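You operate a simulated robot arm through the tools that you are given. There is no shell and no other tool. Be economical: measure what you need, move in short steps, check, and stop when the job is done.

You run a simulated robot arm. Do the job below in one go: nothing can be reset, and whatever is moved stays where it is left.

## Task
Wipe the sink bench dry with the pad from the drawer.
Fine: yellow pad out on to the sink bench and drawer shut first; wipe till no wet patch shows, then lay the pad on the funnel stand's base. Set down upright: yellow pad.

It is judged by the outcome, as a careful person would: the job done as asked, and still so three seconds after it is handed in. It fails if anything else is knocked over, pushed out of place, dropped, spilled or broken.

## Robot
A 7-joint arm with a two-finger parallel gripper, fixed in place. Base frame: the origin is at the foot of the arm, x ahead of it, y to its left, z up. Lengths are in m, angles in degrees, forces in N, time in s.
With the tool pointing down near the work surface it reaches from about 0.28 to 0.5 m from the base axis. Its first joint turns from -66.0 to 66.0 degrees. Payload 1.57 kg.
Tool frame: the origin (TCP) lies between the finger pads and is the grasp point; the fingertips stand 0.03 m ahead of it; z points along the fingers, y is the line along which they close. Largest opening 0.11 m; finger width 0.024, thickness 0.012; the body of the gripper, 0.048 by 0.112 m, starts 0.078 m behind the TCP.
Orientation is that of the tool frame in the base frame, as a unit quaternion [w, x, y, z]. With the fingers straight down and closing along the base's y, the tool's x points along the base's -x, its y along +y and its z along -z.

## Interface
- The arm moves only by the tool drive_tool. Its arguments are lists of equal length, an entry for each row: "linear": the shift along the tool's x, y, z in units of 25 mm (1.0 is 25 mm), a list of three; "turn": the turn, a rotation vector about the tool's x, y, z in units of 5 degrees (1.0 is 5 degrees), a list of three; "grip": the closure, from 0 (fully open) to 1 (shut). In form: {"linear": [[dx, dy, dz], ...], "turn": [[rx, ry, rz], ...], "grip": [grip, ...]}. A call has 1 to 8 rows; each row shifts and turns the commanded pose from where the row before left it, along the tool's axes as they then stand. A call with a number of a shift or a turn outside -1 to 1 is refused whole. Rows are played at 5 a second. More than 0.05 m and 8.6 degrees between two rows, or a gripper value outside its range, and nothing of the call is played. A pose out of reach is approached as far as the arm can. The call stops where the force on the tool passes 40 N (or 10 N more than at its start, if that is more) or the arm is blocked; 0.2 s more then pass. The fingers move at their own pace (about 0.108 m/s each) and stop on an object; they squeeze with about 20 N. The grip force told is the motor's: it shows also when the fingers shut on nothing. Time passes only in rows, and 0.2 s behind the last, so rows that do not move let the fingers close. The reply holds the time, the measured pose of the TCP, the force on the tool along the base axes, the opening and the grip force, in the units named above and with some noise, with the torque about the TCP (base axes, N m) and any sound that the robot's microphone picked up, and new pictures: "show" is both (left out), scene, wrist or none.
- Cameras (640 x 400 px; columns grow to the right, rows downward): "scene" is fixed at [0.1534, -0.3953, 1.3797]; the picture's right is [0.82, -0.58, 0.00], its down [-0.45, -0.63, -0.63] and it looks along [0.36, 0.52, -0.78] (base axes); focal length 214 px, centre (320, 200). "wrist" rides on the gripper at [0.07, 0.016, -0.141] in the tool frame; the picture's right is [-0.23, 0.97, 0.00], its down [-0.85, -0.20, -0.48] and it looks along [-0.47, -0.11, 0.88] (tool axes); focal length 222 px, centre (320, 200). There is no depth. A picture from a camera that has moved, and an enlarged one, comes with that camera's place and axes in the base frame and with its lens.
- enlarge(camera, box): a new picture of the part [left, top, right, bottom] of that camera's present view, enlarged. It takes no simulated time.
- close_job(): hands the job in; it is judged then, once.

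Go step by step. Nothing tells you positions but the pictures and the camera data: compare them with the known pose of the tool, close in by small moves and look again before you grip or let go. The budget is 120 turns and 200 pictures, counting those below and the enlarged ones. Unless the task says otherwise, let go and move clear before handing in, and close with one line.

The tools are called after ">>>" as name(argument=value, ...) on one line, values as JSON. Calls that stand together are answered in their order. drive_tool: Moves the arm, as the interface text tells. Its arguments: {"type":"object","properties":{"linear":{"type":"array"},"turn":{"type":"array"},"grip":{"type":"array"},"show":{"type":"string","enum":["both","scene","wrist","none"]}},"required":["linear","turn","grip"]} The other tools are called the same way: enlarge (camera, box) takes an enlarged picture of a part of a camera's view; close_job () hands the job in.

At the start:

```text
time: 0.0
ee_pos: [0.4283, 0.1979, 1.2161]
tcp_rot: [0.0, 0.0, 1.0, -0.001]
force: [0.5, -0.6, 0.3]
moment: [0.0, -0.03, 0.02]
grip_width: 0.1101
grip_force: 0.0
```

scene: 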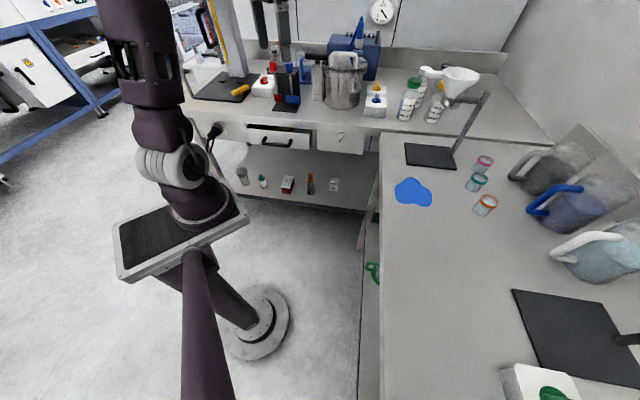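
wrist: 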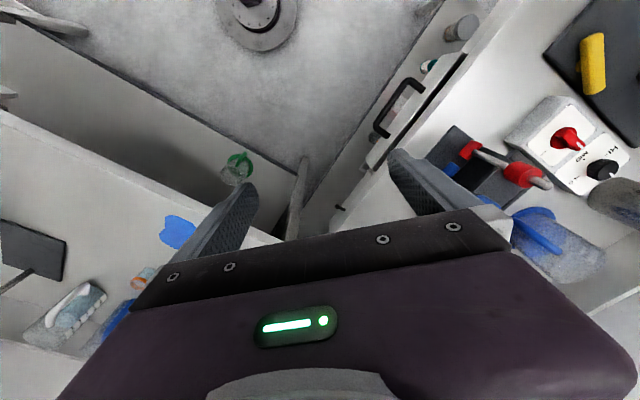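

I see an arm above a back bench with a drawer (black handle), and a side bench with a blue wet patch and a funnel stand. I'll enlarge the views to locate these before moving.

>>> enlarge(camera="scene", box=[180, 40, 400, 200])

>>> enlarge(camera="scene", box=[360, 50, 580, 230])

>>> enlarge(camera="wrist", box=[300, 0, 640, 212])

```text
2.50 times, centred on (290, 120) of scene
camera zoom: at [0.1534, -0.3953, 1.3797], right [0.82, -0.58, 0.0], down [-0.45, -0.63, -0.63], along [0.36, 0.52, -0.78], focal length 536 px, centre (395, 400)
```

zoom: 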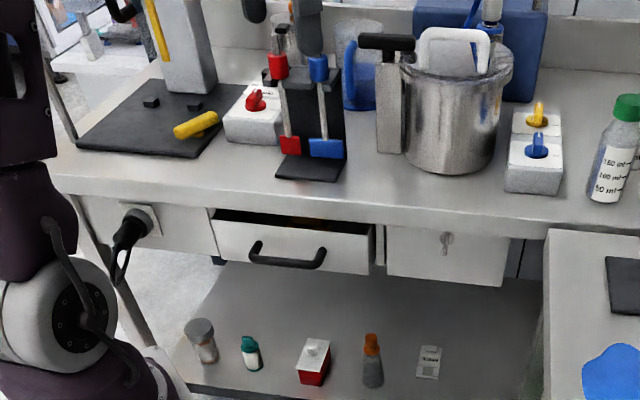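

```text
2.22 times, centred on (470, 140) of scene
camera zoom: at [0.1534, -0.3953, 1.3797], right [0.82, -0.58, 0.0], down [-0.45, -0.63, -0.63], along [0.36, 0.52, -0.78], focal length 477 px, centre (-13, 333)
```

zoom: 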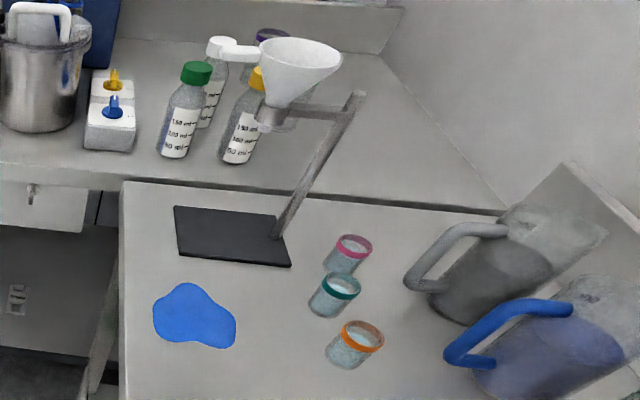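

```text
1.88 times, centred on (470, 106) of wrist
camera zoom: at [0.3586, 0.2144, 1.3576], right [0.23, 0.97, 0.0], down [0.85, -0.2, 0.48], along [0.47, -0.11, -0.88], focal length 418 px, centre (38, 377)
```

zoom: 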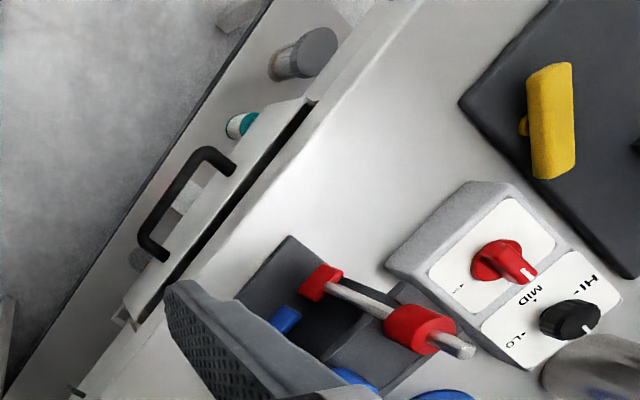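

The drawer front faces the robot along about (0.69, 0.72). Its handle is near (0.46, 0.37, 0.78), roughly under the bench edge. I'll yaw the tool square to the drawer while still high.

>>> drive_tool(linear=[[0, 0, 0], [0, 0, 0], [0, 0, 0], [0, 0, 0], [0, 0, 0], [0, 0, 0], [0, 0, 0], [0, 0, 0]], turn=[[0, 0, 1], [0, 0, 1], [0, 0, 1], [0, 0, 1], [0, 0, 1], [0, 0, 1], [0, 0, 1], [0, 0, 1]], grip=[0, 0, 0, 0, 0, 0, 0, 0], show="wrist")

```text
time: 1.8
ee_pos: [0.4289, 0.1973, 1.2156]
tcp_rot: [0.0, 0.342, 0.94, 0.0]
force: [0.0, 0.4, 0.1]
moment: [0.0, 0.03, 0.0]
grip_width: 0.11
grip_force: 0.0
camera wrist: at [0.3849, 0.2558, 1.3578], right [0.8, 0.6, 0.0], down [0.53, -0.7, 0.48], along [0.29, -0.38, -0.88], focal length 222 px, centre (320, 200)
```

wrist: 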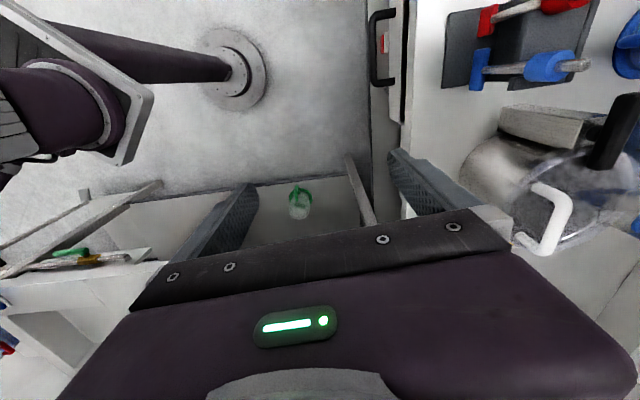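

Yaw is nearly square: the bar is at about n=0.574 along (0.707, 0.707), t=0.055, z=0.79. I'll finish the yaw, shift sideways and descend in front of the bench.

>>> drive_tool(linear=[[0, 0, 0], [1, 0, 1], [1, 0, 1], [1, 0, 1], [1, 0, 1], [0.35, -0.5, 1], [0, -0.5, 1], [0, 0, 1]], turn=[[0, 0, 1], [0, 0, 0], [0, 0, 0], [0, 0, 0], [0, 0, 0], [0, 0, 0], [0, 0, 0], [0, 0, 0]], grip=[0, 0, 0, 0, 0, 0, 0, 0], show="both")

```text
time: 3.6
ee_pos: [0.3326, 0.2565, 1.0427]
tcp_rot: [0.0, 0.382, 0.924, 0.0]
force: [0.5, 0.6, 0.5]
moment: [0.02, 0.01, 0.04]
grip_width: 0.1101
grip_force: 0.1
camera wrist: at [0.2942, 0.3182, 1.1841], right [0.85, 0.53, 0.0], down [0.46, -0.75, 0.48], along [0.25, -0.41, -0.88], focal length 222 px, centre (320, 200)
```

scene: 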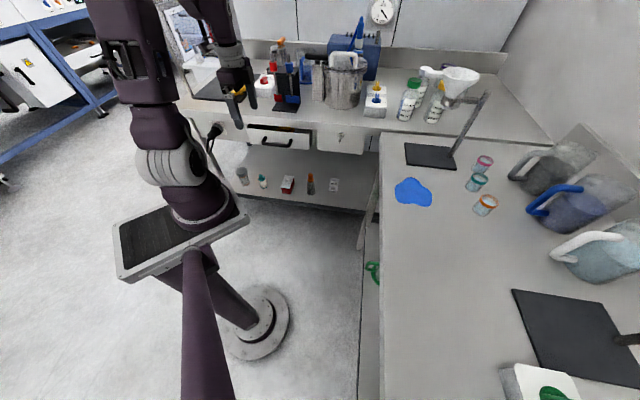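
wrist: 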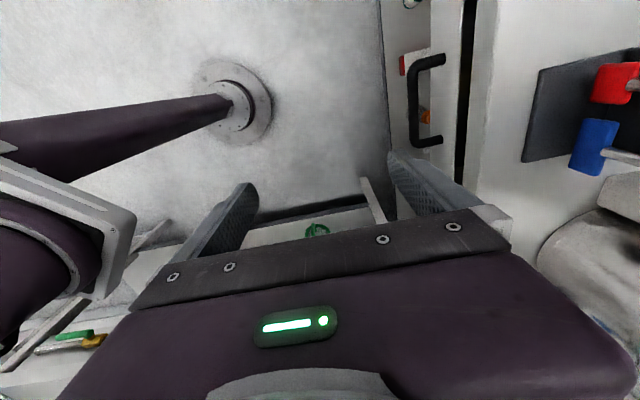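

Bar confirmed at n≈0.574, t≈0.055, z≈0.78. Next I tilt the tool forward about its x axis.

>>> drive_tool(linear=[[0, 0, 0], [0, 0, 0], [0, 0, 0], [0, 0, 0], [0, 0, 0], [0, 0, 0], [0, 0, 0], [0, 0, 0]], turn=[[-1, 0, 0], [-1, 0, 0], [-1, 0, 0], [-1, 0, 0], [-1, 0, 0], [-1, 0, 0], [-1, 0, 0], [-1, 0, 0]], grip=[0, 0, 0, 0, 0, 0, 0, 0], show="wrist")

```text
time: 5.4
ee_pos: [0.3533, 0.2467, 1.0873]
tcp_rot: [0.096, 0.372, 0.887, 0.257]
force: [0.2, 0.6, -0.9]
moment: [0.0, 0.0, 0.01]
grip_width: 0.1101
grip_force: 0.0
out of reach, approached as far as the arm can: row 5, 6, 7, 8
camera wrist: at [0.2628, 0.2523, 1.2171], right [0.75, 0.42, 0.51], down [0.31, -0.91, 0.28], along [0.58, -0.06, -0.81], focal length 222 px, centre (320, 200)
```

wrist: 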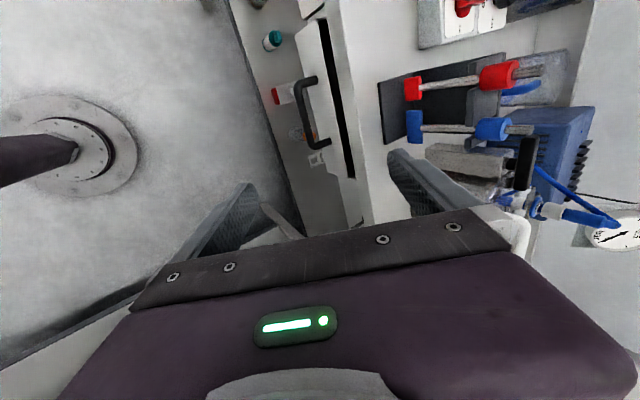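

The arm cannot tilt that far this close in, so I'll hook the handle from above with the forward finger at a mild tilt. I'm backing the tilt off now.

>>> drive_tool(linear=[[0, 0, 0], [0, 0, 0], [0, 0, 0], [0, 0, 0], [0, 0, 0]], turn=[[1, 0, 0], [1, 0, 0], [1, 0, 0], [1, 0, 0], [0, 0, 0]], grip=[0, 0, 0, 0, 0], show="none")

```text
time: 6.6
ee_pos: [0.3527, 0.2504, 1.0883]
tcp_rot: [0.06, 0.381, 0.914, 0.125]
force: [-0.5, 0.3, 0.2]
moment: [-0.01, 0.01, -0.04]
grip_width: 0.1101
grip_force: 0.0
out of reach, approached as far as the arm can: row 1, 2
```

Tilt is now about 16°. I descend in front of the drawer, staying clear of the bench edge, and look again.

>>> drive_tool(linear=[[0.1, -0.12, 0.97], [0.1, -0.12, 0.97], [0.1, -0.12, 0.97], [0.1, -0.12, 0.97], [0.1, -0.12, 0.97], [0.1, -0.12, 0.97], [0.1, -0.12, 0.97], [0, -0.12, 0.97]], turn=[[0, 0, 0], [0, 0, 0], [0, 0, 0], [0, 0, 0], [0, 0, 0], [0, 0, 0], [0, 0, 0], [0, 0, 0]], grip=[0, 0, 0, 0, 0, 0, 0, 0], show="both")

```text
time: 8.4
ee_pos: [0.362, 0.283, 0.8955]
tcp_rot: [0.06, 0.38, 0.914, 0.127]
force: [0.1, 0.0, -0.1]
moment: [0.02, 0.01, 0.04]
grip_width: 0.11
grip_force: 0.1
camera wrist: at [0.2956, 0.319, 1.0342], right [0.82, 0.5, 0.27], down [0.37, -0.83, 0.42], along [0.43, -0.24, -0.87], focal length 222 px, centre (320, 200)
```

scene: 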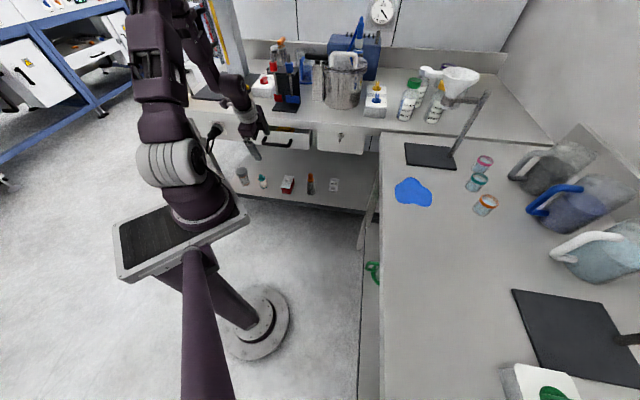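
wrist: 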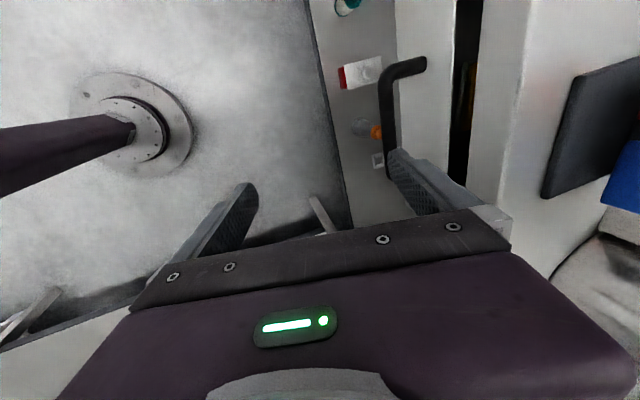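

The bar is near n≈0.57, z≈0.80 and the drawer face near n≈0.616, so a finger fits behind it. I lower a little, then move in so the forward finger sits above the gap.

>>> drive_tool(linear=[[0, -0.04, 0.82], [0, -0.04, 0.82], [0, -0.04, 0.82], [0, 0.77, 0.22], [0, 0.77, 0.22], [0, 0.77, 0.22], [0, 0, 0]], turn=[[0, 0, 0], [0, 0, 0], [0, 0, 0], [0, 0, 0], [0, 0, 0], [0, 0, 0], [0, 0, 0]], grip=[0, 0, 0, 0, 0, 0, 0], show="both")

>>> enlarge(camera="scene", box=[200, 80, 360, 180])

```text
time: 10.0
ee_pos: [0.418, 0.3349, 0.8358]
tcp_rot: [0.059, 0.38, 0.914, 0.126]
force: [0.3, 0.5, -0.3]
moment: [-0.05, 0.01, 0.01]
grip_width: 0.11
grip_force: 0.0
camera wrist: at [0.3498, 0.3698, 0.975], right [0.82, 0.5, 0.27], down [0.37, -0.83, 0.42], along [0.43, -0.24, -0.87], focal length 222 px, centre (320, 200)
```

scene: 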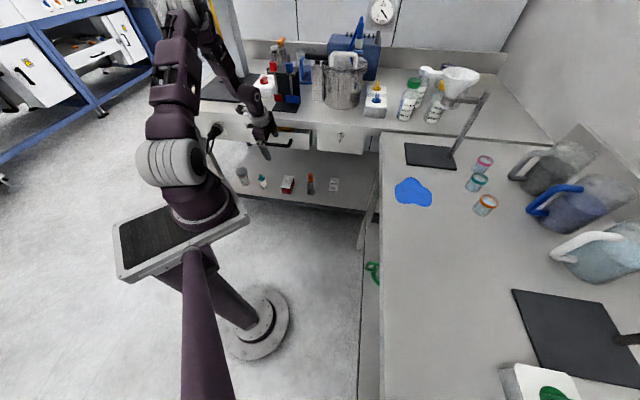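
wrist: 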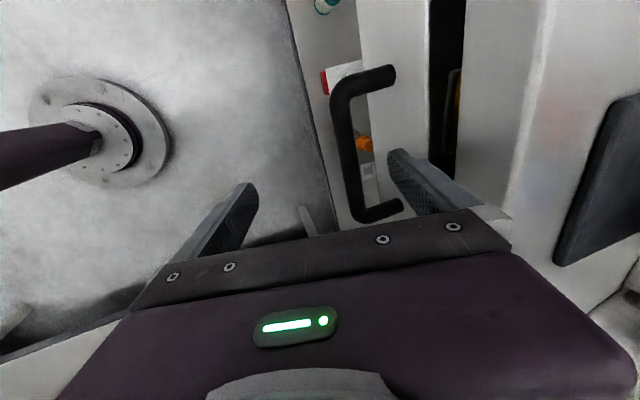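

```text
4.00 times, centred on (280, 130) of scene
camera zoom: at [0.1534, -0.3953, 1.3797], right [0.82, -0.58, 0.0], down [-0.45, -0.63, -0.63], along [0.36, 0.52, -0.78], focal length 858 px, centre (480, 480)
```

zoom: 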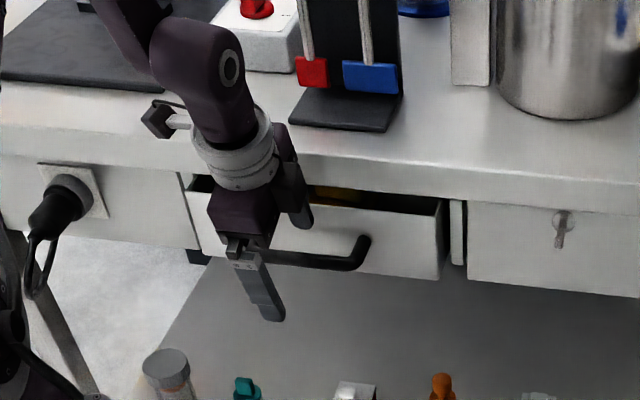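

The finger is centred over the gap behind the bar, mid-handle. I lower it behind the bar and begin to pull.

>>> drive_tool(linear=[[0, -0.25, 0.87], [0, -0.25, 0.87], [0, 0, 0], [0, -0.5, -0.14], [0, -0.5, -0.14], [0, -0.5, -0.14], [0, -0.5, -0.14]], turn=[[0, 0, 0], [0, 0, 0], [0, 0, 0], [0, 0, 0], [0, 0, 0], [0, 0, 0], [0, 0, 0]], grip=[0, 0, 0, 0, 0, 0, 0], show="both")

```text
time: 11.6
ee_pos: [0.3785, 0.2969, 0.7892]
tcp_rot: [0.059, 0.381, 0.914, 0.127]
force: [0.7, 2.7, 1.4]
moment: [0.01, -0.06, -0.01]
grip_width: 0.1097
grip_force: 0.0
camera wrist: at [0.3113, 0.3327, 0.928], right [0.82, 0.5, 0.27], down [0.37, -0.83, 0.42], along [0.43, -0.24, -0.87], focal length 222 px, centre (320, 200)
```

scene: 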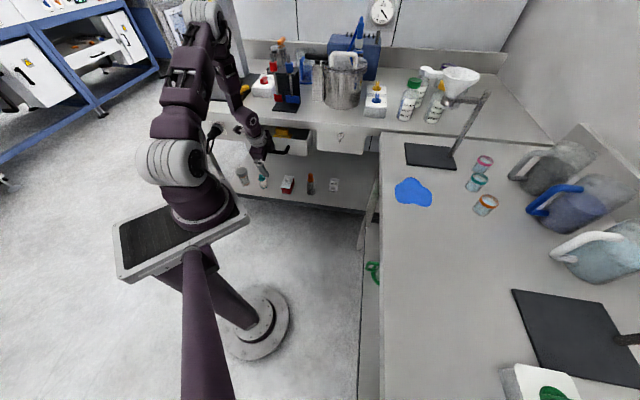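
wrist: 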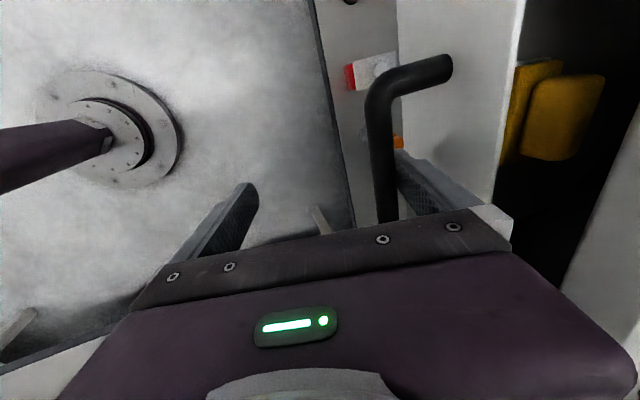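

The drawer is sliding open and yellow shows inside. I keep pulling.

>>> drive_tool(linear=[[0, -0.6, -0.17], [0, -0.6, -0.17], [0, -0.6, -0.17], [0, -0.6, -0.17], [0, -0.6, -0.17], [0, -0.6, -0.17]], turn=[[0, 0, 0], [0, 0, 0], [0, 0, 0], [0, 0, 0], [0, 0, 0], [0, 0, 0]], grip=[0, 0, 0, 0, 0, 0], show="both")

```text
time: 13.0
ee_pos: [0.3132, 0.2328, 0.7906]
tcp_rot: [0.059, 0.38, 0.914, 0.127]
force: [1.7, 1.9, -0.7]
moment: [-0.06, -0.01, -0.05]
grip_width: 0.11
grip_force: 0.1
camera wrist: at [0.2453, 0.2679, 0.9284], right [0.82, 0.5, 0.27], down [0.37, -0.83, 0.42], along [0.43, -0.24, -0.87], focal length 222 px, centre (320, 200)
```

scene: 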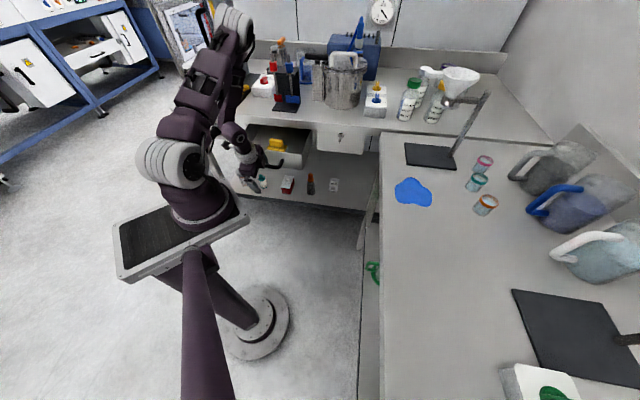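
wrist: 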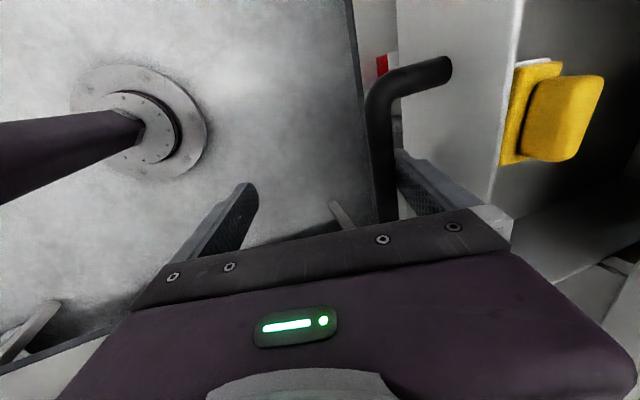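

The pad is now visible in the drawer: a flat yellow base with a block grip on top. I'll take a closer look at it.

>>> enlarge(camera="scene", box=[220, 100, 332, 170])

>>> enlarge(camera="wrist", box=[400, 20, 640, 170])

```text
5.71 times, centred on (276, 135) of scene
camera zoom: at [0.1534, -0.3953, 1.3798], right [0.82, -0.58, 0.0], down [-0.45, -0.63, -0.63], along [0.36, 0.52, -0.78], focal length 1226 px, centre (571, 571)
```

zoom: 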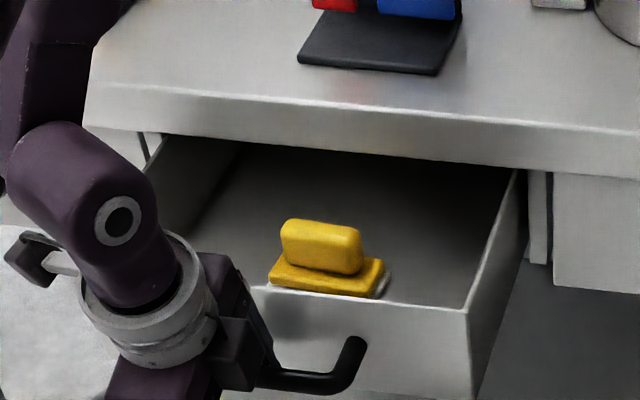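

```text
2.67 times, centred on (520, 95) of wrist
camera zoom: at [0.2453, 0.2679, 0.9284], right [0.82, 0.5, 0.27], down [0.37, -0.83, 0.42], along [0.43, -0.24, -0.87], focal length 592 px, centre (-213, 480)
```

zoom: 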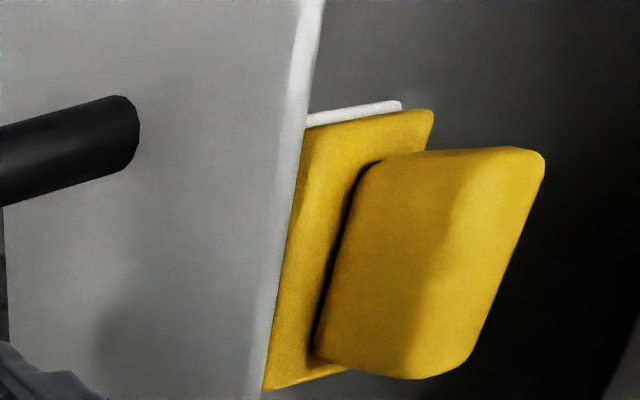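

The pad's ridge top is at about n=0.58, t=0.058, z=0.81, still almost under the bench edge. I'll pull the drawer about 7 cm further.

>>> drive_tool(linear=[[0, -0.6, -0.17], [0, -0.6, -0.17], [0, -0.6, -0.17], [0, -0.6, -0.17], [0, -0.3, -0.09]], turn=[[0, 0, 0], [0, 0, 0], [0, 0, 0], [0, 0, 0], [0, 0, 0]], grip=[0, 0, 0, 0, 0], show="both")

```text
time: 14.2
ee_pos: [0.2648, 0.1828, 0.7872]
tcp_rot: [0.06, 0.381, 0.914, 0.126]
force: [-0.5, -0.8, 0.2]
moment: [0.0, -0.02, 0.01]
grip_width: 0.1101
grip_force: 0.0
camera wrist: at [0.1966, 0.2177, 0.9268], right [0.82, 0.5, 0.27], down [0.37, -0.83, 0.42], along [0.43, -0.24, -0.87], focal length 222 px, centre (320, 200)
```

scene: 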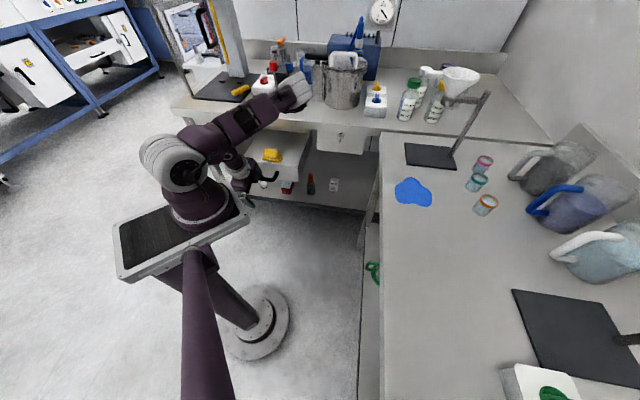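
wrist: 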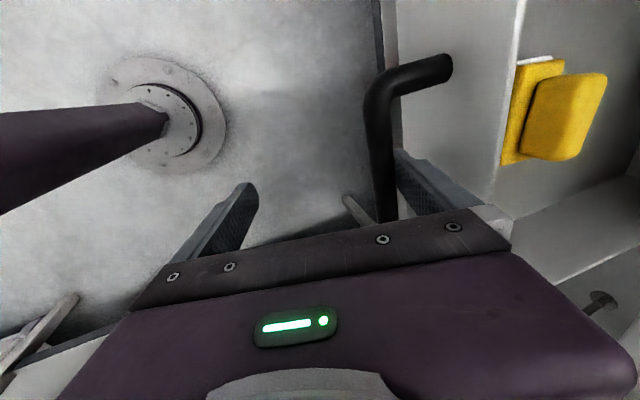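

The drawer is open enough, with the ridge now near n≈0.51. I ease off the bar, lift out vertically and level the tool.

>>> drive_tool(linear=[[0, 0.25, 0.06], [0, 0.27, -0.96], [0, 0.27, -0.96], [0, 0.27, -0.96], [0, 0.27, -0.96], [0, 0, 0], [0, 0, 0], [0, 0, 0]], turn=[[0, 0, 0], [0, 0, 0], [0, 0, 0], [0, 0, 0], [0, 0, 0], [1, 0, 0], [1, 0, 0], [1, 0, 0]], grip=[0, 0, 0, 0, 0, 0, 0, 0], show="both")

```text
time: 16.0
ee_pos: [0.2729, 0.1947, 0.8863]
tcp_rot: [0.01, 0.386, 0.922, 0.006]
force: [0.0, 0.2, -0.1]
moment: [0.01, -0.01, -0.01]
grip_width: 0.11
grip_force: 0.1
out of reach, approached as far as the arm can: row 3, 4
camera wrist: at [0.232, 0.2564, 1.0279], right [0.85, 0.52, 0.02], down [0.45, -0.75, 0.48], along [0.27, -0.4, -0.87], focal length 222 px, centre (320, 200)
```

scene: 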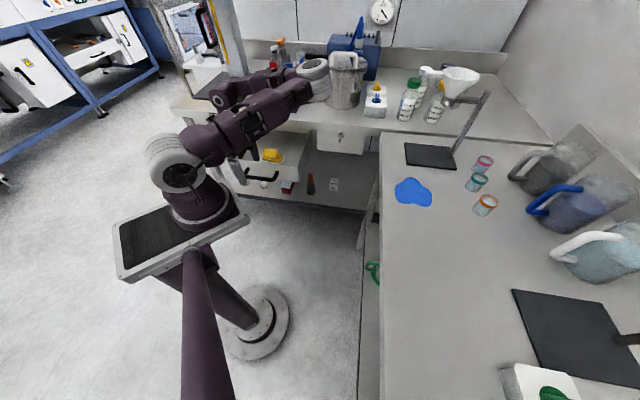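
wrist: 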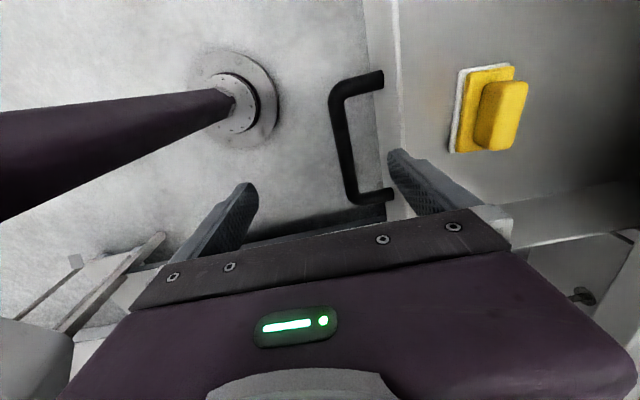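

The pad ridge is at n≈0.51, t≈0.055, top z≈0.81, yawed about 4° from the drawer. I move over it with a narrower opening.

>>> drive_tool(linear=[[0, 0.9, -0.2], [0, 0.9, 0], [0, 0.9, 0], [0, 0.9, 0], [0, 0.9, 0], [0, 0.9, 0], [0, 0.9, 0], [0, 0.85, 0]], turn=[[0, 0, 0], [0, 0, 0], [0, 0, 0], [0, 0, 0], [0, 0, 0], [0, 0, 0], [0, 0, 0], [0.2, 0, 0.8]], grip=[0.3, 0.3, 0.3, 0.3, 0.3, 0.3, 0.3, 0.3], show="both")

>>> enlarge(camera="scene", box=[220, 100, 332, 170])

```text
time: 17.8
ee_pos: [0.4008, 0.3214, 0.8962]
tcp_rot: [0.006, 0.417, 0.909, -0.001]
force: [-0.3, -0.5, 0.4]
moment: [-0.03, 0.0, 0.04]
grip_width: 0.0771
grip_force: 0.1
camera wrist: at [0.3661, 0.3871, 1.0364], right [0.89, 0.46, 0.01], down [0.4, -0.78, 0.49], along [0.23, -0.43, -0.87], focal length 222 px, centre (320, 200)
```

scene: 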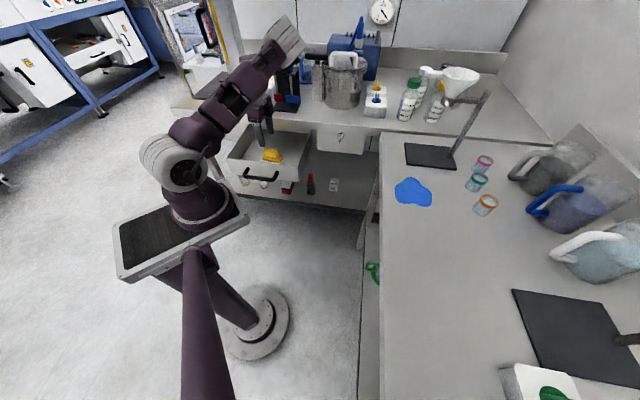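
wrist: 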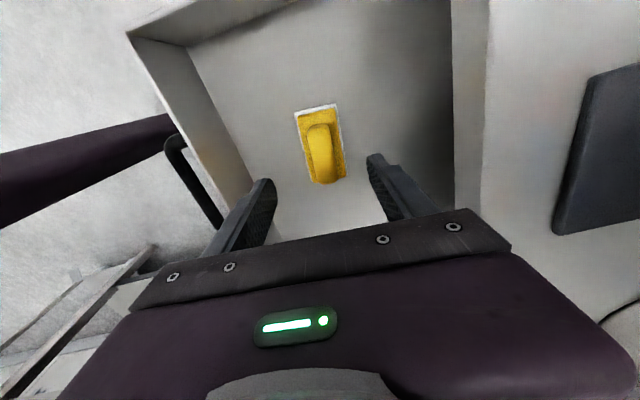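

```text
5.71 times, centred on (276, 135) of scene
camera zoom: at [0.1533, -0.3953, 1.3797], right [0.82, -0.58, 0.0], down [-0.45, -0.63, -0.63], along [0.36, 0.52, -0.78], focal length 1226 px, centre (571, 571)
```

zoom: 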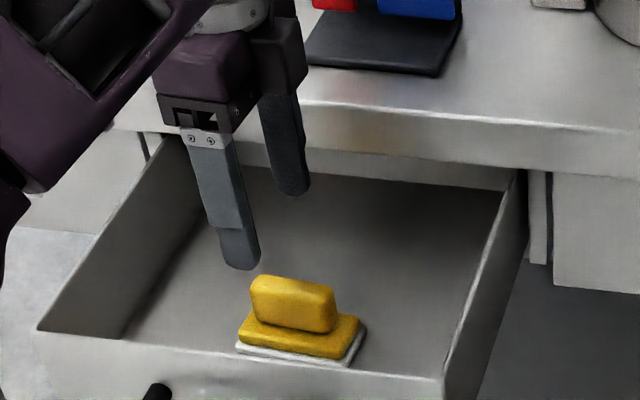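

The pad lies right under the TCP but yawed about 5° more. I turn that much, descend to the ridge and close.

>>> drive_tool(linear=[[0, 0, 0.5], [0, 0, 0.8], [0, 0, 0.8], [0, 0, 0.8], [0, 0, 0.75], [0, 0, 0]], turn=[[0, 0, 0.9], [0, 0, 0], [0, 0, 0], [0, 0, 0], [0, 0, 0], [0, 0, 0]], grip=[0.3, 0.3, 0.3, 0.3, 0.3, 0.3], show="wrist")

>>> enlarge(camera="scene", box=[220, 100, 332, 170])

```text
time: 19.2
ee_pos: [0.4016, 0.3206, 0.8034]
tcp_rot: [0.006, 0.452, 0.892, -0.001]
force: [-0.1, 0.9, -0.8]
moment: [0.0, -0.02, -0.01]
grip_width: 0.0768
grip_force: 0.0
camera wrist: at [0.3722, 0.3883, 0.9441], right [0.92, 0.39, 0.01], down [0.34, -0.8, 0.49], along [0.2, -0.45, -0.87], focal length 222 px, centre (320, 200)
```

wrist: 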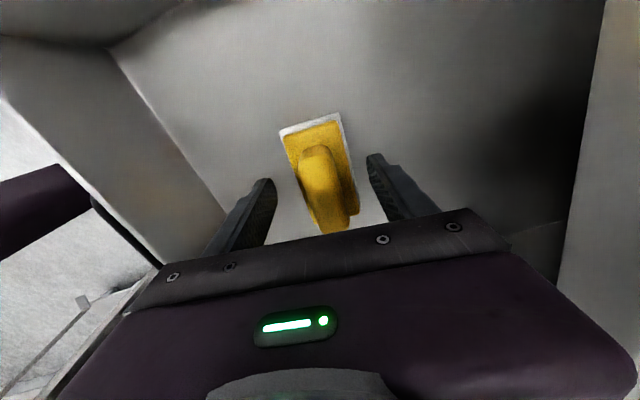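

```text
5.71 times, centred on (276, 135) of scene
camera zoom: at [0.1534, -0.3953, 1.3797], right [0.82, -0.58, 0.0], down [-0.45, -0.63, -0.63], along [0.36, 0.52, -0.78], focal length 1226 px, centre (571, 571)
```

zoom: 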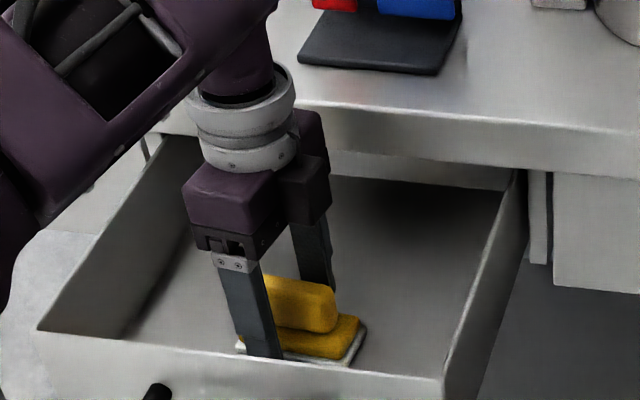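

The fingers straddle the ridge, aligned and nearly centred. Closing now.

>>> drive_tool(linear=[[0, 0.15, 0], [0, 0, 0], [0, 0, 0], [0, 0, 0]], turn=[[0, 0, 0], [0, 0, 0], [0, 0, 0], [0, 0, 0]], grip=[0.3, 1, 1, 1], show="wrist")

>>> enlarge(camera="scene", box=[220, 100, 332, 170])

```text
time: 20.2
ee_pos: [0.4055, 0.3219, 0.8049]
tcp_rot: [0.006, 0.453, 0.891, -0.002]
force: [0.4, 0.6, 0.7]
moment: [-0.02, -0.04, 0.0]
grip_width: 0.0434
grip_force: 19.9
camera wrist: at [0.3754, 0.3903, 0.9448], right [0.92, 0.39, 0.01], down [0.34, -0.8, 0.49], along [0.2, -0.45, -0.87], focal length 222 px, centre (320, 200)
```

wrist: 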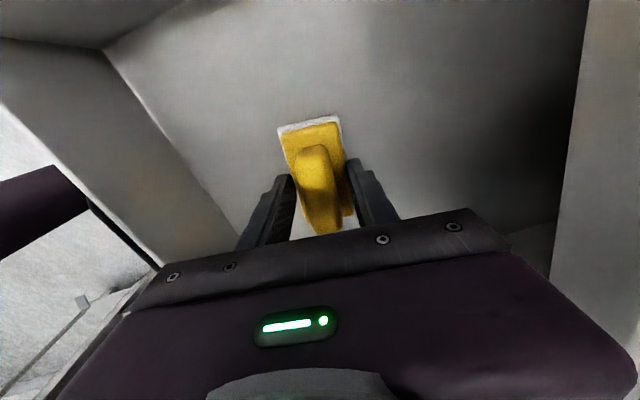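

```text
5.71 times, centred on (276, 135) of scene
camera zoom: at [0.1534, -0.3953, 1.3797], right [0.82, -0.58, 0.0], down [-0.45, -0.63, -0.63], along [0.36, 0.52, -0.78], focal length 1226 px, centre (571, 571)
```

zoom: 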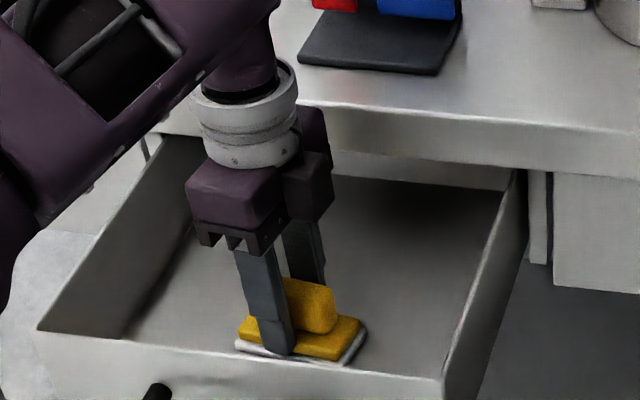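

At 43 mm wide I have the base plate, not the ridge. I'll open, rise about 17 mm and close on the ridge instead.

>>> drive_tool(linear=[[0, 0, 0], [0, 0, 0], [0, 0, -0.7], [0, 0, 0], [0, 0, 0], [0, 0, 0], [0, 0, 0]], turn=[[0, 0, 0], [0, 0, 0], [0, 0, 0], [0, 0, 0], [0, 0, 0], [0, 0, 0], [0, 0, 0]], grip=[0.35, 0.35, 0.35, 0.35, 1, 1, 1], show="wrist")

>>> enlarge(camera="scene", box=[220, 100, 332, 170])

```text
time: 21.8
ee_pos: [0.4046, 0.3232, 0.822]
tcp_rot: [0.007, 0.453, 0.892, -0.001]
force: [0.6, 0.1, 1.6]
moment: [-0.02, 0.09, 0.03]
grip_width: 0.0231
grip_force: 20.2
camera wrist: at [0.3748, 0.3901, 0.9616], right [0.92, 0.39, 0.01], down [0.34, -0.8, 0.49], along [0.2, -0.45, -0.87], focal length 222 px, centre (320, 200)
```

wrist: 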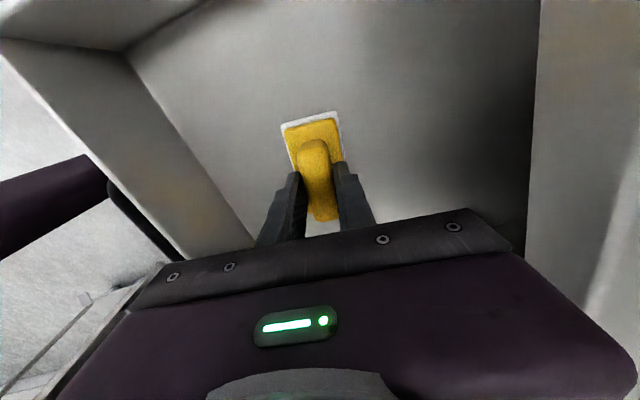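

```text
5.71 times, centred on (276, 135) of scene
camera zoom: at [0.1533, -0.3954, 1.3797], right [0.82, -0.58, 0.0], down [-0.45, -0.63, -0.63], along [0.36, 0.52, -0.78], focal length 1226 px, centre (571, 571)
```

zoom: 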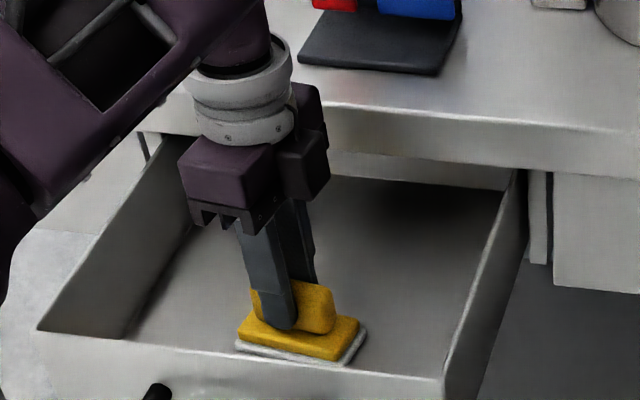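

Now the ridge is held firmly at 23 mm. I lift the pad straight up out of the drawer.

>>> drive_tool(linear=[[0, 0, -0.6], [0, 0, -1], [0, 0, -1], [0, 0, -1], [0, -0.2, -1], [0, -0.2, -1], [0, -0.2, -1], [0, -0.2, -1]], turn=[[0, 0, 0], [0, 0, 0], [0, 0, 0], [0, 0, 0], [0, 0, 0], [0, 0, 0], [0, 0, 0], [0, 0, 0]], grip=[1, 1, 1, 1, 1, 1, 1, 1], show="both")

```text
time: 23.6
ee_pos: [0.3859, 0.3127, 1.0106]
tcp_rot: [0.006, 0.453, 0.891, -0.002]
force: [0.4, 0.0, -1.4]
moment: [0.02, -0.02, 0.02]
grip_width: 0.0231
grip_force: 19.9
camera wrist: at [0.3563, 0.3808, 1.1516], right [0.92, 0.39, 0.01], down [0.34, -0.8, 0.49], along [0.2, -0.45, -0.87], focal length 222 px, centre (320, 200)
```

scene: 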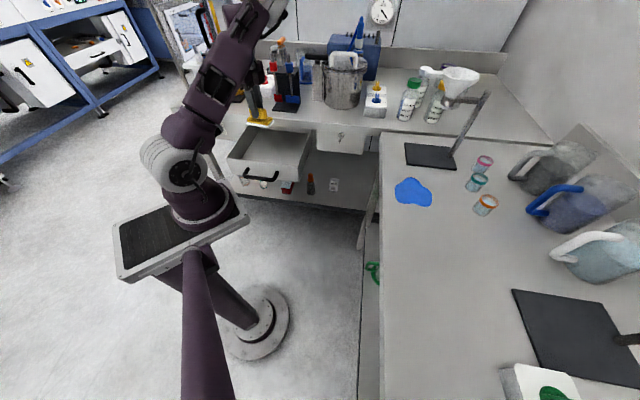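
wrist: 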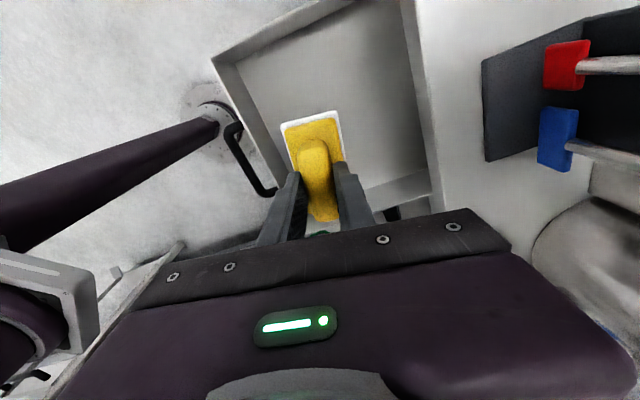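

The pad is lifted. I swing clockwise toward the sink bench at safe height, rotating the tool along.

>>> drive_tool(linear=[[-1, 0, -0.2], [-1, 0, -0.2], [-1, 0, -0.2], [-1, 0, -0.2], [-1, 0, -0.2], [-1, 0, -0.2], [-1, 0, -0.2], [-1, 0, -0.2]], turn=[[0, 0, 0.58], [0, 0, 0.58], [0, 0, 0.58], [0, 0, 0.58], [0, 0, 0.58], [0, 0, 0.58], [0, 0, 0.58], [0, 0, 0.58]], grip=[1, 1, 1, 1, 1, 1, 1, 1], show="none")

>>> drive_tool(linear=[[-1, 0, 0], [-1, 0, 0], [-1, 0, 0], [-1, 0, 0], [-1, 0, 0], [-1, 0, 0], [-1, 0, 0], [-1, 0, 0]], turn=[[0, 0, 0.58], [0, 0, 0.58], [0, 0, 0.58], [0, 0, 0.58], [0, 0, 0.58], [0, 0, 0.58], [0, 0, 0.58], [0, 0, 0.58]], grip=[1, 1, 1, 1, 1, 1, 1, 1], show="both")

```text
time: 25.4
ee_pos: [0.4723, 0.1336, 1.0549]
tcp_rot: [0.006, 0.623, 0.782, 0.001]
force: [0.3, 1.6, -0.4]
moment: [0.01, -0.03, -0.01]
grip_width: 0.0232
grip_force: 19.7
```

```text
time: 27.2
ee_pos: [0.481, -0.0653, 1.0552]
tcp_rot: [0.006, 0.768, 0.641, 0.001]
force: [0.6, -0.2, -0.8]
moment: [0.0, 0.0, 0.02]
grip_width: 0.0231
grip_force: 19.6
camera wrist: at [0.5075, 0.0025, 1.1965], right [0.92, -0.4, 0.01], down [-0.35, -0.8, 0.48], along [-0.18, -0.45, -0.88], focal length 222 px, centre (320, 200)
```

scene: 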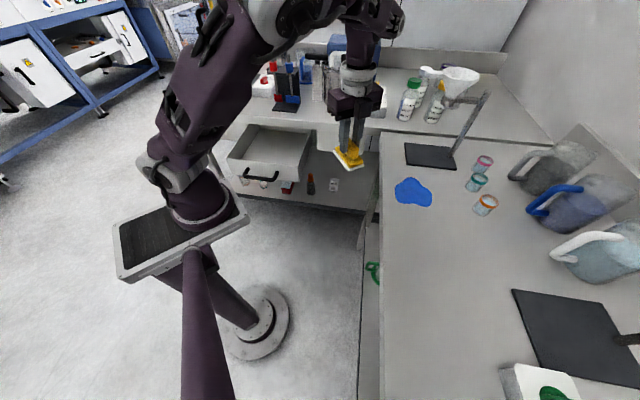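
wrist: 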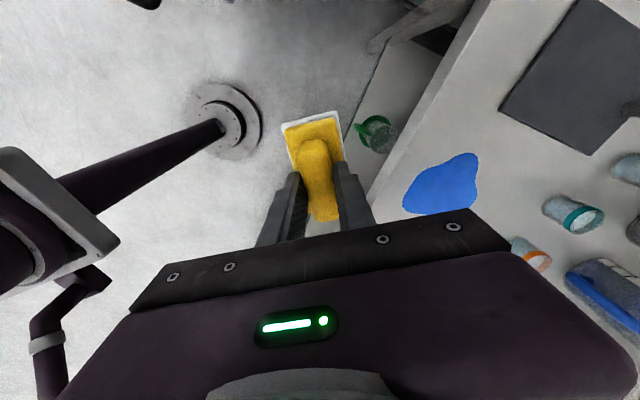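

The pad is secure and the patch is confirmed at about (0.62, -0.20). The stand base starts near (0.70, -0.12), so I'll need extra reach there. I turn the tool so the ridge runs radially, which allows leaning outward later.

>>> drive_tool(linear=[[0, 0, 0], [0, 0, 0], [0, 0, 0], [0, 0, 0], [0, 0, 0], [0, 0, 0], [0, 0, 0], [0, 0, 0]], turn=[[0, 0, -1], [0, 0, -1], [0, 0, -1], [0, 0, -1], [0, 0, -1], [0, 0, -1], [0, 0, -1], [0, 0, -1]], grip=[1, 1, 1, 1, 1, 1, 1, 1], show="none")

>>> drive_tool(linear=[[0, 0, 0], [0, 0, 0], [0, 0, 0], [0, 0, 0], [0, 0, 0], [0, 0, 0], [0, 0, 0]], turn=[[0, 0, -1], [0, 0, -1], [0, 0, -1], [0, 0, -1], [0, 0, -1], [0, 0, -1], [0, 0, -0.5]], grip=[1, 1, 1, 1, 1, 1, 1], show="scene")

```text
time: 29.0
ee_pos: [0.4816, -0.0644, 1.0546]
tcp_rot: [0.006, 0.501, 0.866, -0.001]
force: [0.6, -0.3, -1.0]
moment: [0.0, 0.0, -0.01]
grip_width: 0.0235
grip_force: 19.9
```

```text
time: 30.6
ee_pos: [0.4821, -0.0643, 1.0556]
tcp_rot: [0.005, 0.24, 0.971, -0.003]
force: [-0.4, -0.1, -1.2]
moment: [0.0, -0.01, -0.03]
grip_width: 0.0232
grip_force: 20.0
```

scene: 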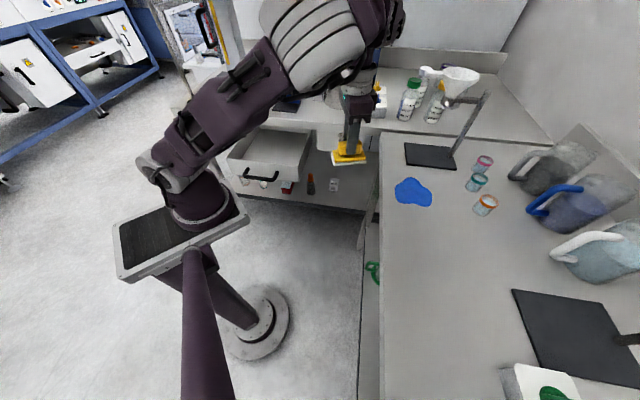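

Orientation is set. I now translate to a dry spot on the sink bench near (0.50, -0.28).

>>> drive_tool(linear=[[-0.58, -0.92, 0], [-0.58, -0.92, 0], [-0.58, -0.92, 0], [-0.58, -0.92, 0], [-0.58, -0.92, 0], [-0.58, -0.92, 0], [-0.58, -0.92, 0], [-0.58, -0.92, 0]], turn=[[0, 0, 0], [0, 0, 0], [0, 0, 0], [0, 0, 0], [0, 0, 0], [0, 0, 0], [0, 0, 0], [0, 0, 0]], grip=[1, 1, 1, 1, 1, 1, 1, 1], show="both")

```text
time: 32.4
ee_pos: [0.4987, -0.2809, 1.0568]
tcp_rot: [0.006, 0.239, 0.971, -0.003]
force: [-0.8, -0.1, 0.2]
moment: [0.01, 0.01, -0.03]
grip_width: 0.0233
grip_force: 19.9
camera wrist: at [0.4428, -0.2333, 1.1963], right [0.65, 0.76, 0.0], down [0.66, -0.57, 0.49], along [0.37, -0.32, -0.87], focal length 222 px, centre (320, 200)
```

scene: 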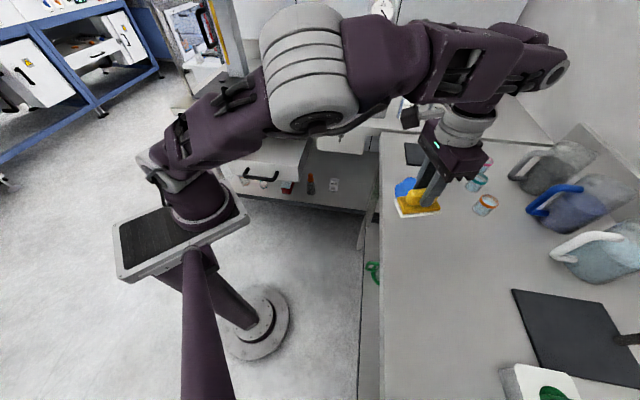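
wrist: 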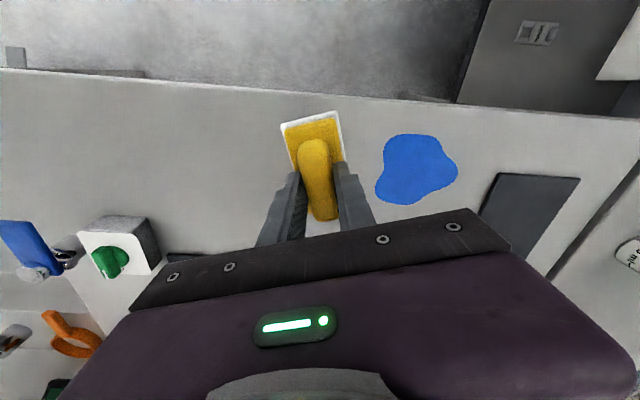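

The spot is dry but the pad's inner end is close to the bench edge. I shift 3 cm outward and go most of the way down.

>>> drive_tool(linear=[[-0.6, 0, 0.2], [-0.6, 0, 0.6], [0, 0, 0.7], [0, 0, 0.7], [0, 0, 0.7], [0, 0, 0]], turn=[[0, 0, 0], [0, 0, 0], [0, 0, 0], [0, 0, 0], [0, 0, 0], [0, 0, 0]], grip=[1, 1, 1, 1, 1, 1], show="none")

>>> enlarge(camera="scene", box=[360, 120, 520, 220])

```text
time: 33.8
ee_pos: [0.5267, -0.2963, 0.9844]
tcp_rot: [0.006, 0.239, 0.971, -0.003]
force: [-0.2, 0.0, -0.6]
moment: [0.04, 0.03, 0.01]
grip_width: 0.0233
grip_force: 20.0
```

```text
4.00 times, centred on (440, 170) of scene
camera zoom: at [0.1534, -0.3953, 1.3797], right [0.82, -0.58, 0.0], down [-0.45, -0.63, -0.63], along [0.36, 0.52, -0.78], focal length 858 px, centre (-160, 320)
```

zoom: 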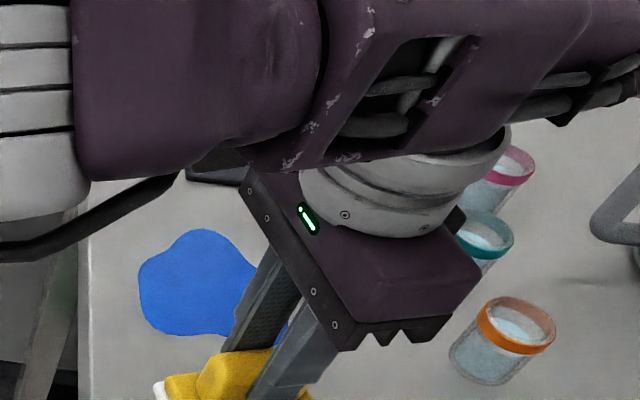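

Descending in small steps to feel for the bench.

>>> drive_tool(linear=[[0, 0, 0.15], [0, 0, 0.15], [0, 0, 0.15], [0, 0, 0.15], [0, 0, 0.15], [0, 0, 0.15]], turn=[[0, 0, 0], [0, 0, 0], [0, 0, 0], [0, 0, 0], [0, 0, 0], [0, 0, 0]], grip=[1, 1, 1, 1, 1, 1], show="wrist")

```text
time: 35.2
ee_pos: [0.5268, -0.2966, 0.9629]
tcp_rot: [0.006, 0.239, 0.971, -0.003]
force: [0.3, -0.4, -0.8]
moment: [0.01, -0.01, 0.01]
grip_width: 0.0234
grip_force: 20.3
camera wrist: at [0.4703, -0.2477, 1.1031], right [0.65, 0.76, 0.0], down [0.66, -0.57, 0.49], along [0.37, -0.32, -0.87], focal length 222 px, centre (320, 200)
```

wrist: 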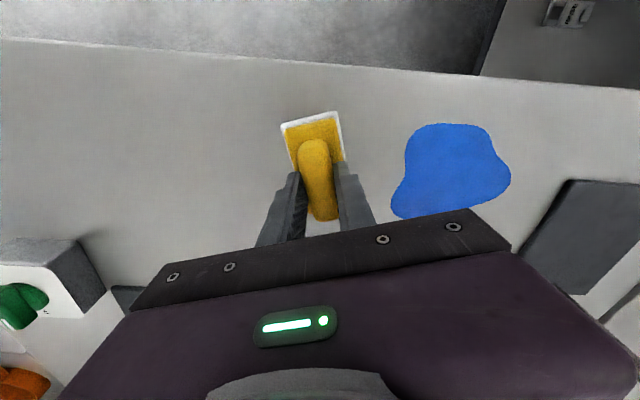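

>>> drive_tool(linear=[[0, 0, 0.12], [0, 0, 0.12], [0, 0, 0.12], [0, 0, 0.12]], turn=[[0, 0, 0], [0, 0, 0], [0, 0, 0], [0, 0, 0]], grip=[1, 1, 1, 1], show="none")

>>> enlarge(camera="scene", box=[380, 160, 460, 230])

```text
time: 36.3
ee_pos: [0.5276, -0.2969, 0.9542]
tcp_rot: [0.008, 0.24, 0.971, -0.002]
force: [-1.5, 0.0, 6.3]
moment: [0.16, 0.35, 0.01]
grip_width: 0.0231
grip_force: 19.9
stopped in row 4: the force on the tool passed its limit at 43 N (the readings are from after the stop); the commanded pose is now the measured one
```

```text
5.71 times, centred on (420, 195) of scene
camera zoom: at [0.1532, -0.3953, 1.3798], right [0.82, -0.58, 0.0], down [-0.45, -0.63, -0.63], along [0.36, 0.52, -0.78], focal length 1226 px, centre (-251, 229)
```

zoom: 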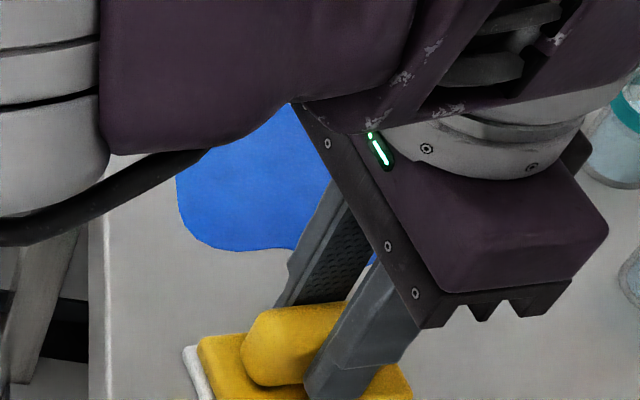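

The pad is resting on the bench, with contact at TCP z≈0.955. I release and rise.

>>> drive_tool(linear=[[0, 0, 0], [0, 0, 0], [0, 0, 0], [0, 0, -0.5], [0, 0, -1], [0, 0, -1], [0, 0, -1], [0, 0, -1]], turn=[[0, 0, 0], [0, 0, 0], [0, 0, 0], [0, 0, 0], [0, 0, 0], [0, 0, 0], [0, 0, 0], [0, 0, 0]], grip=[0.5, 0.5, 0.5, 0.5, 0.5, 0.5, 0.5, 0.5], show="both")

```text
time: 38.1
ee_pos: [0.5278, -0.2956, 1.0657]
tcp_rot: [0.008, 0.24, 0.971, -0.002]
force: [0.8, -1.0, -0.6]
moment: [0.01, -0.01, -0.01]
grip_width: 0.0551
grip_force: 0.1
camera wrist: at [0.4703, -0.2472, 1.2053], right [0.66, 0.76, 0.0], down [0.66, -0.57, 0.49], along [0.37, -0.32, -0.87], focal length 222 px, centre (320, 200)
```

scene: 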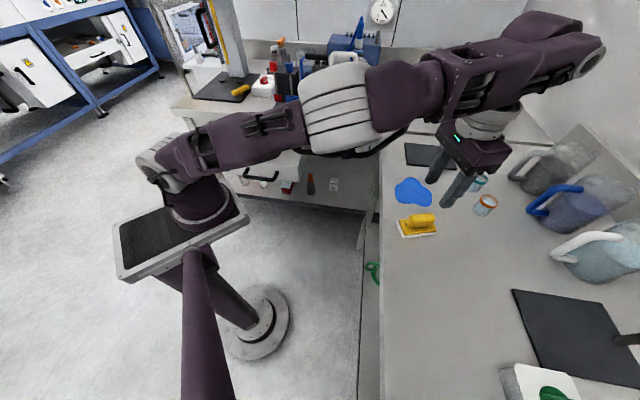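
wrist: 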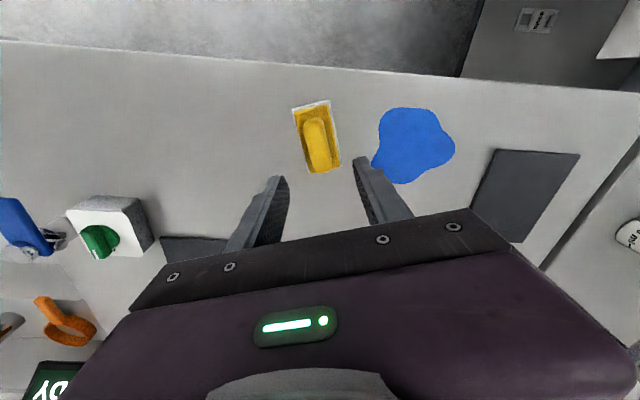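

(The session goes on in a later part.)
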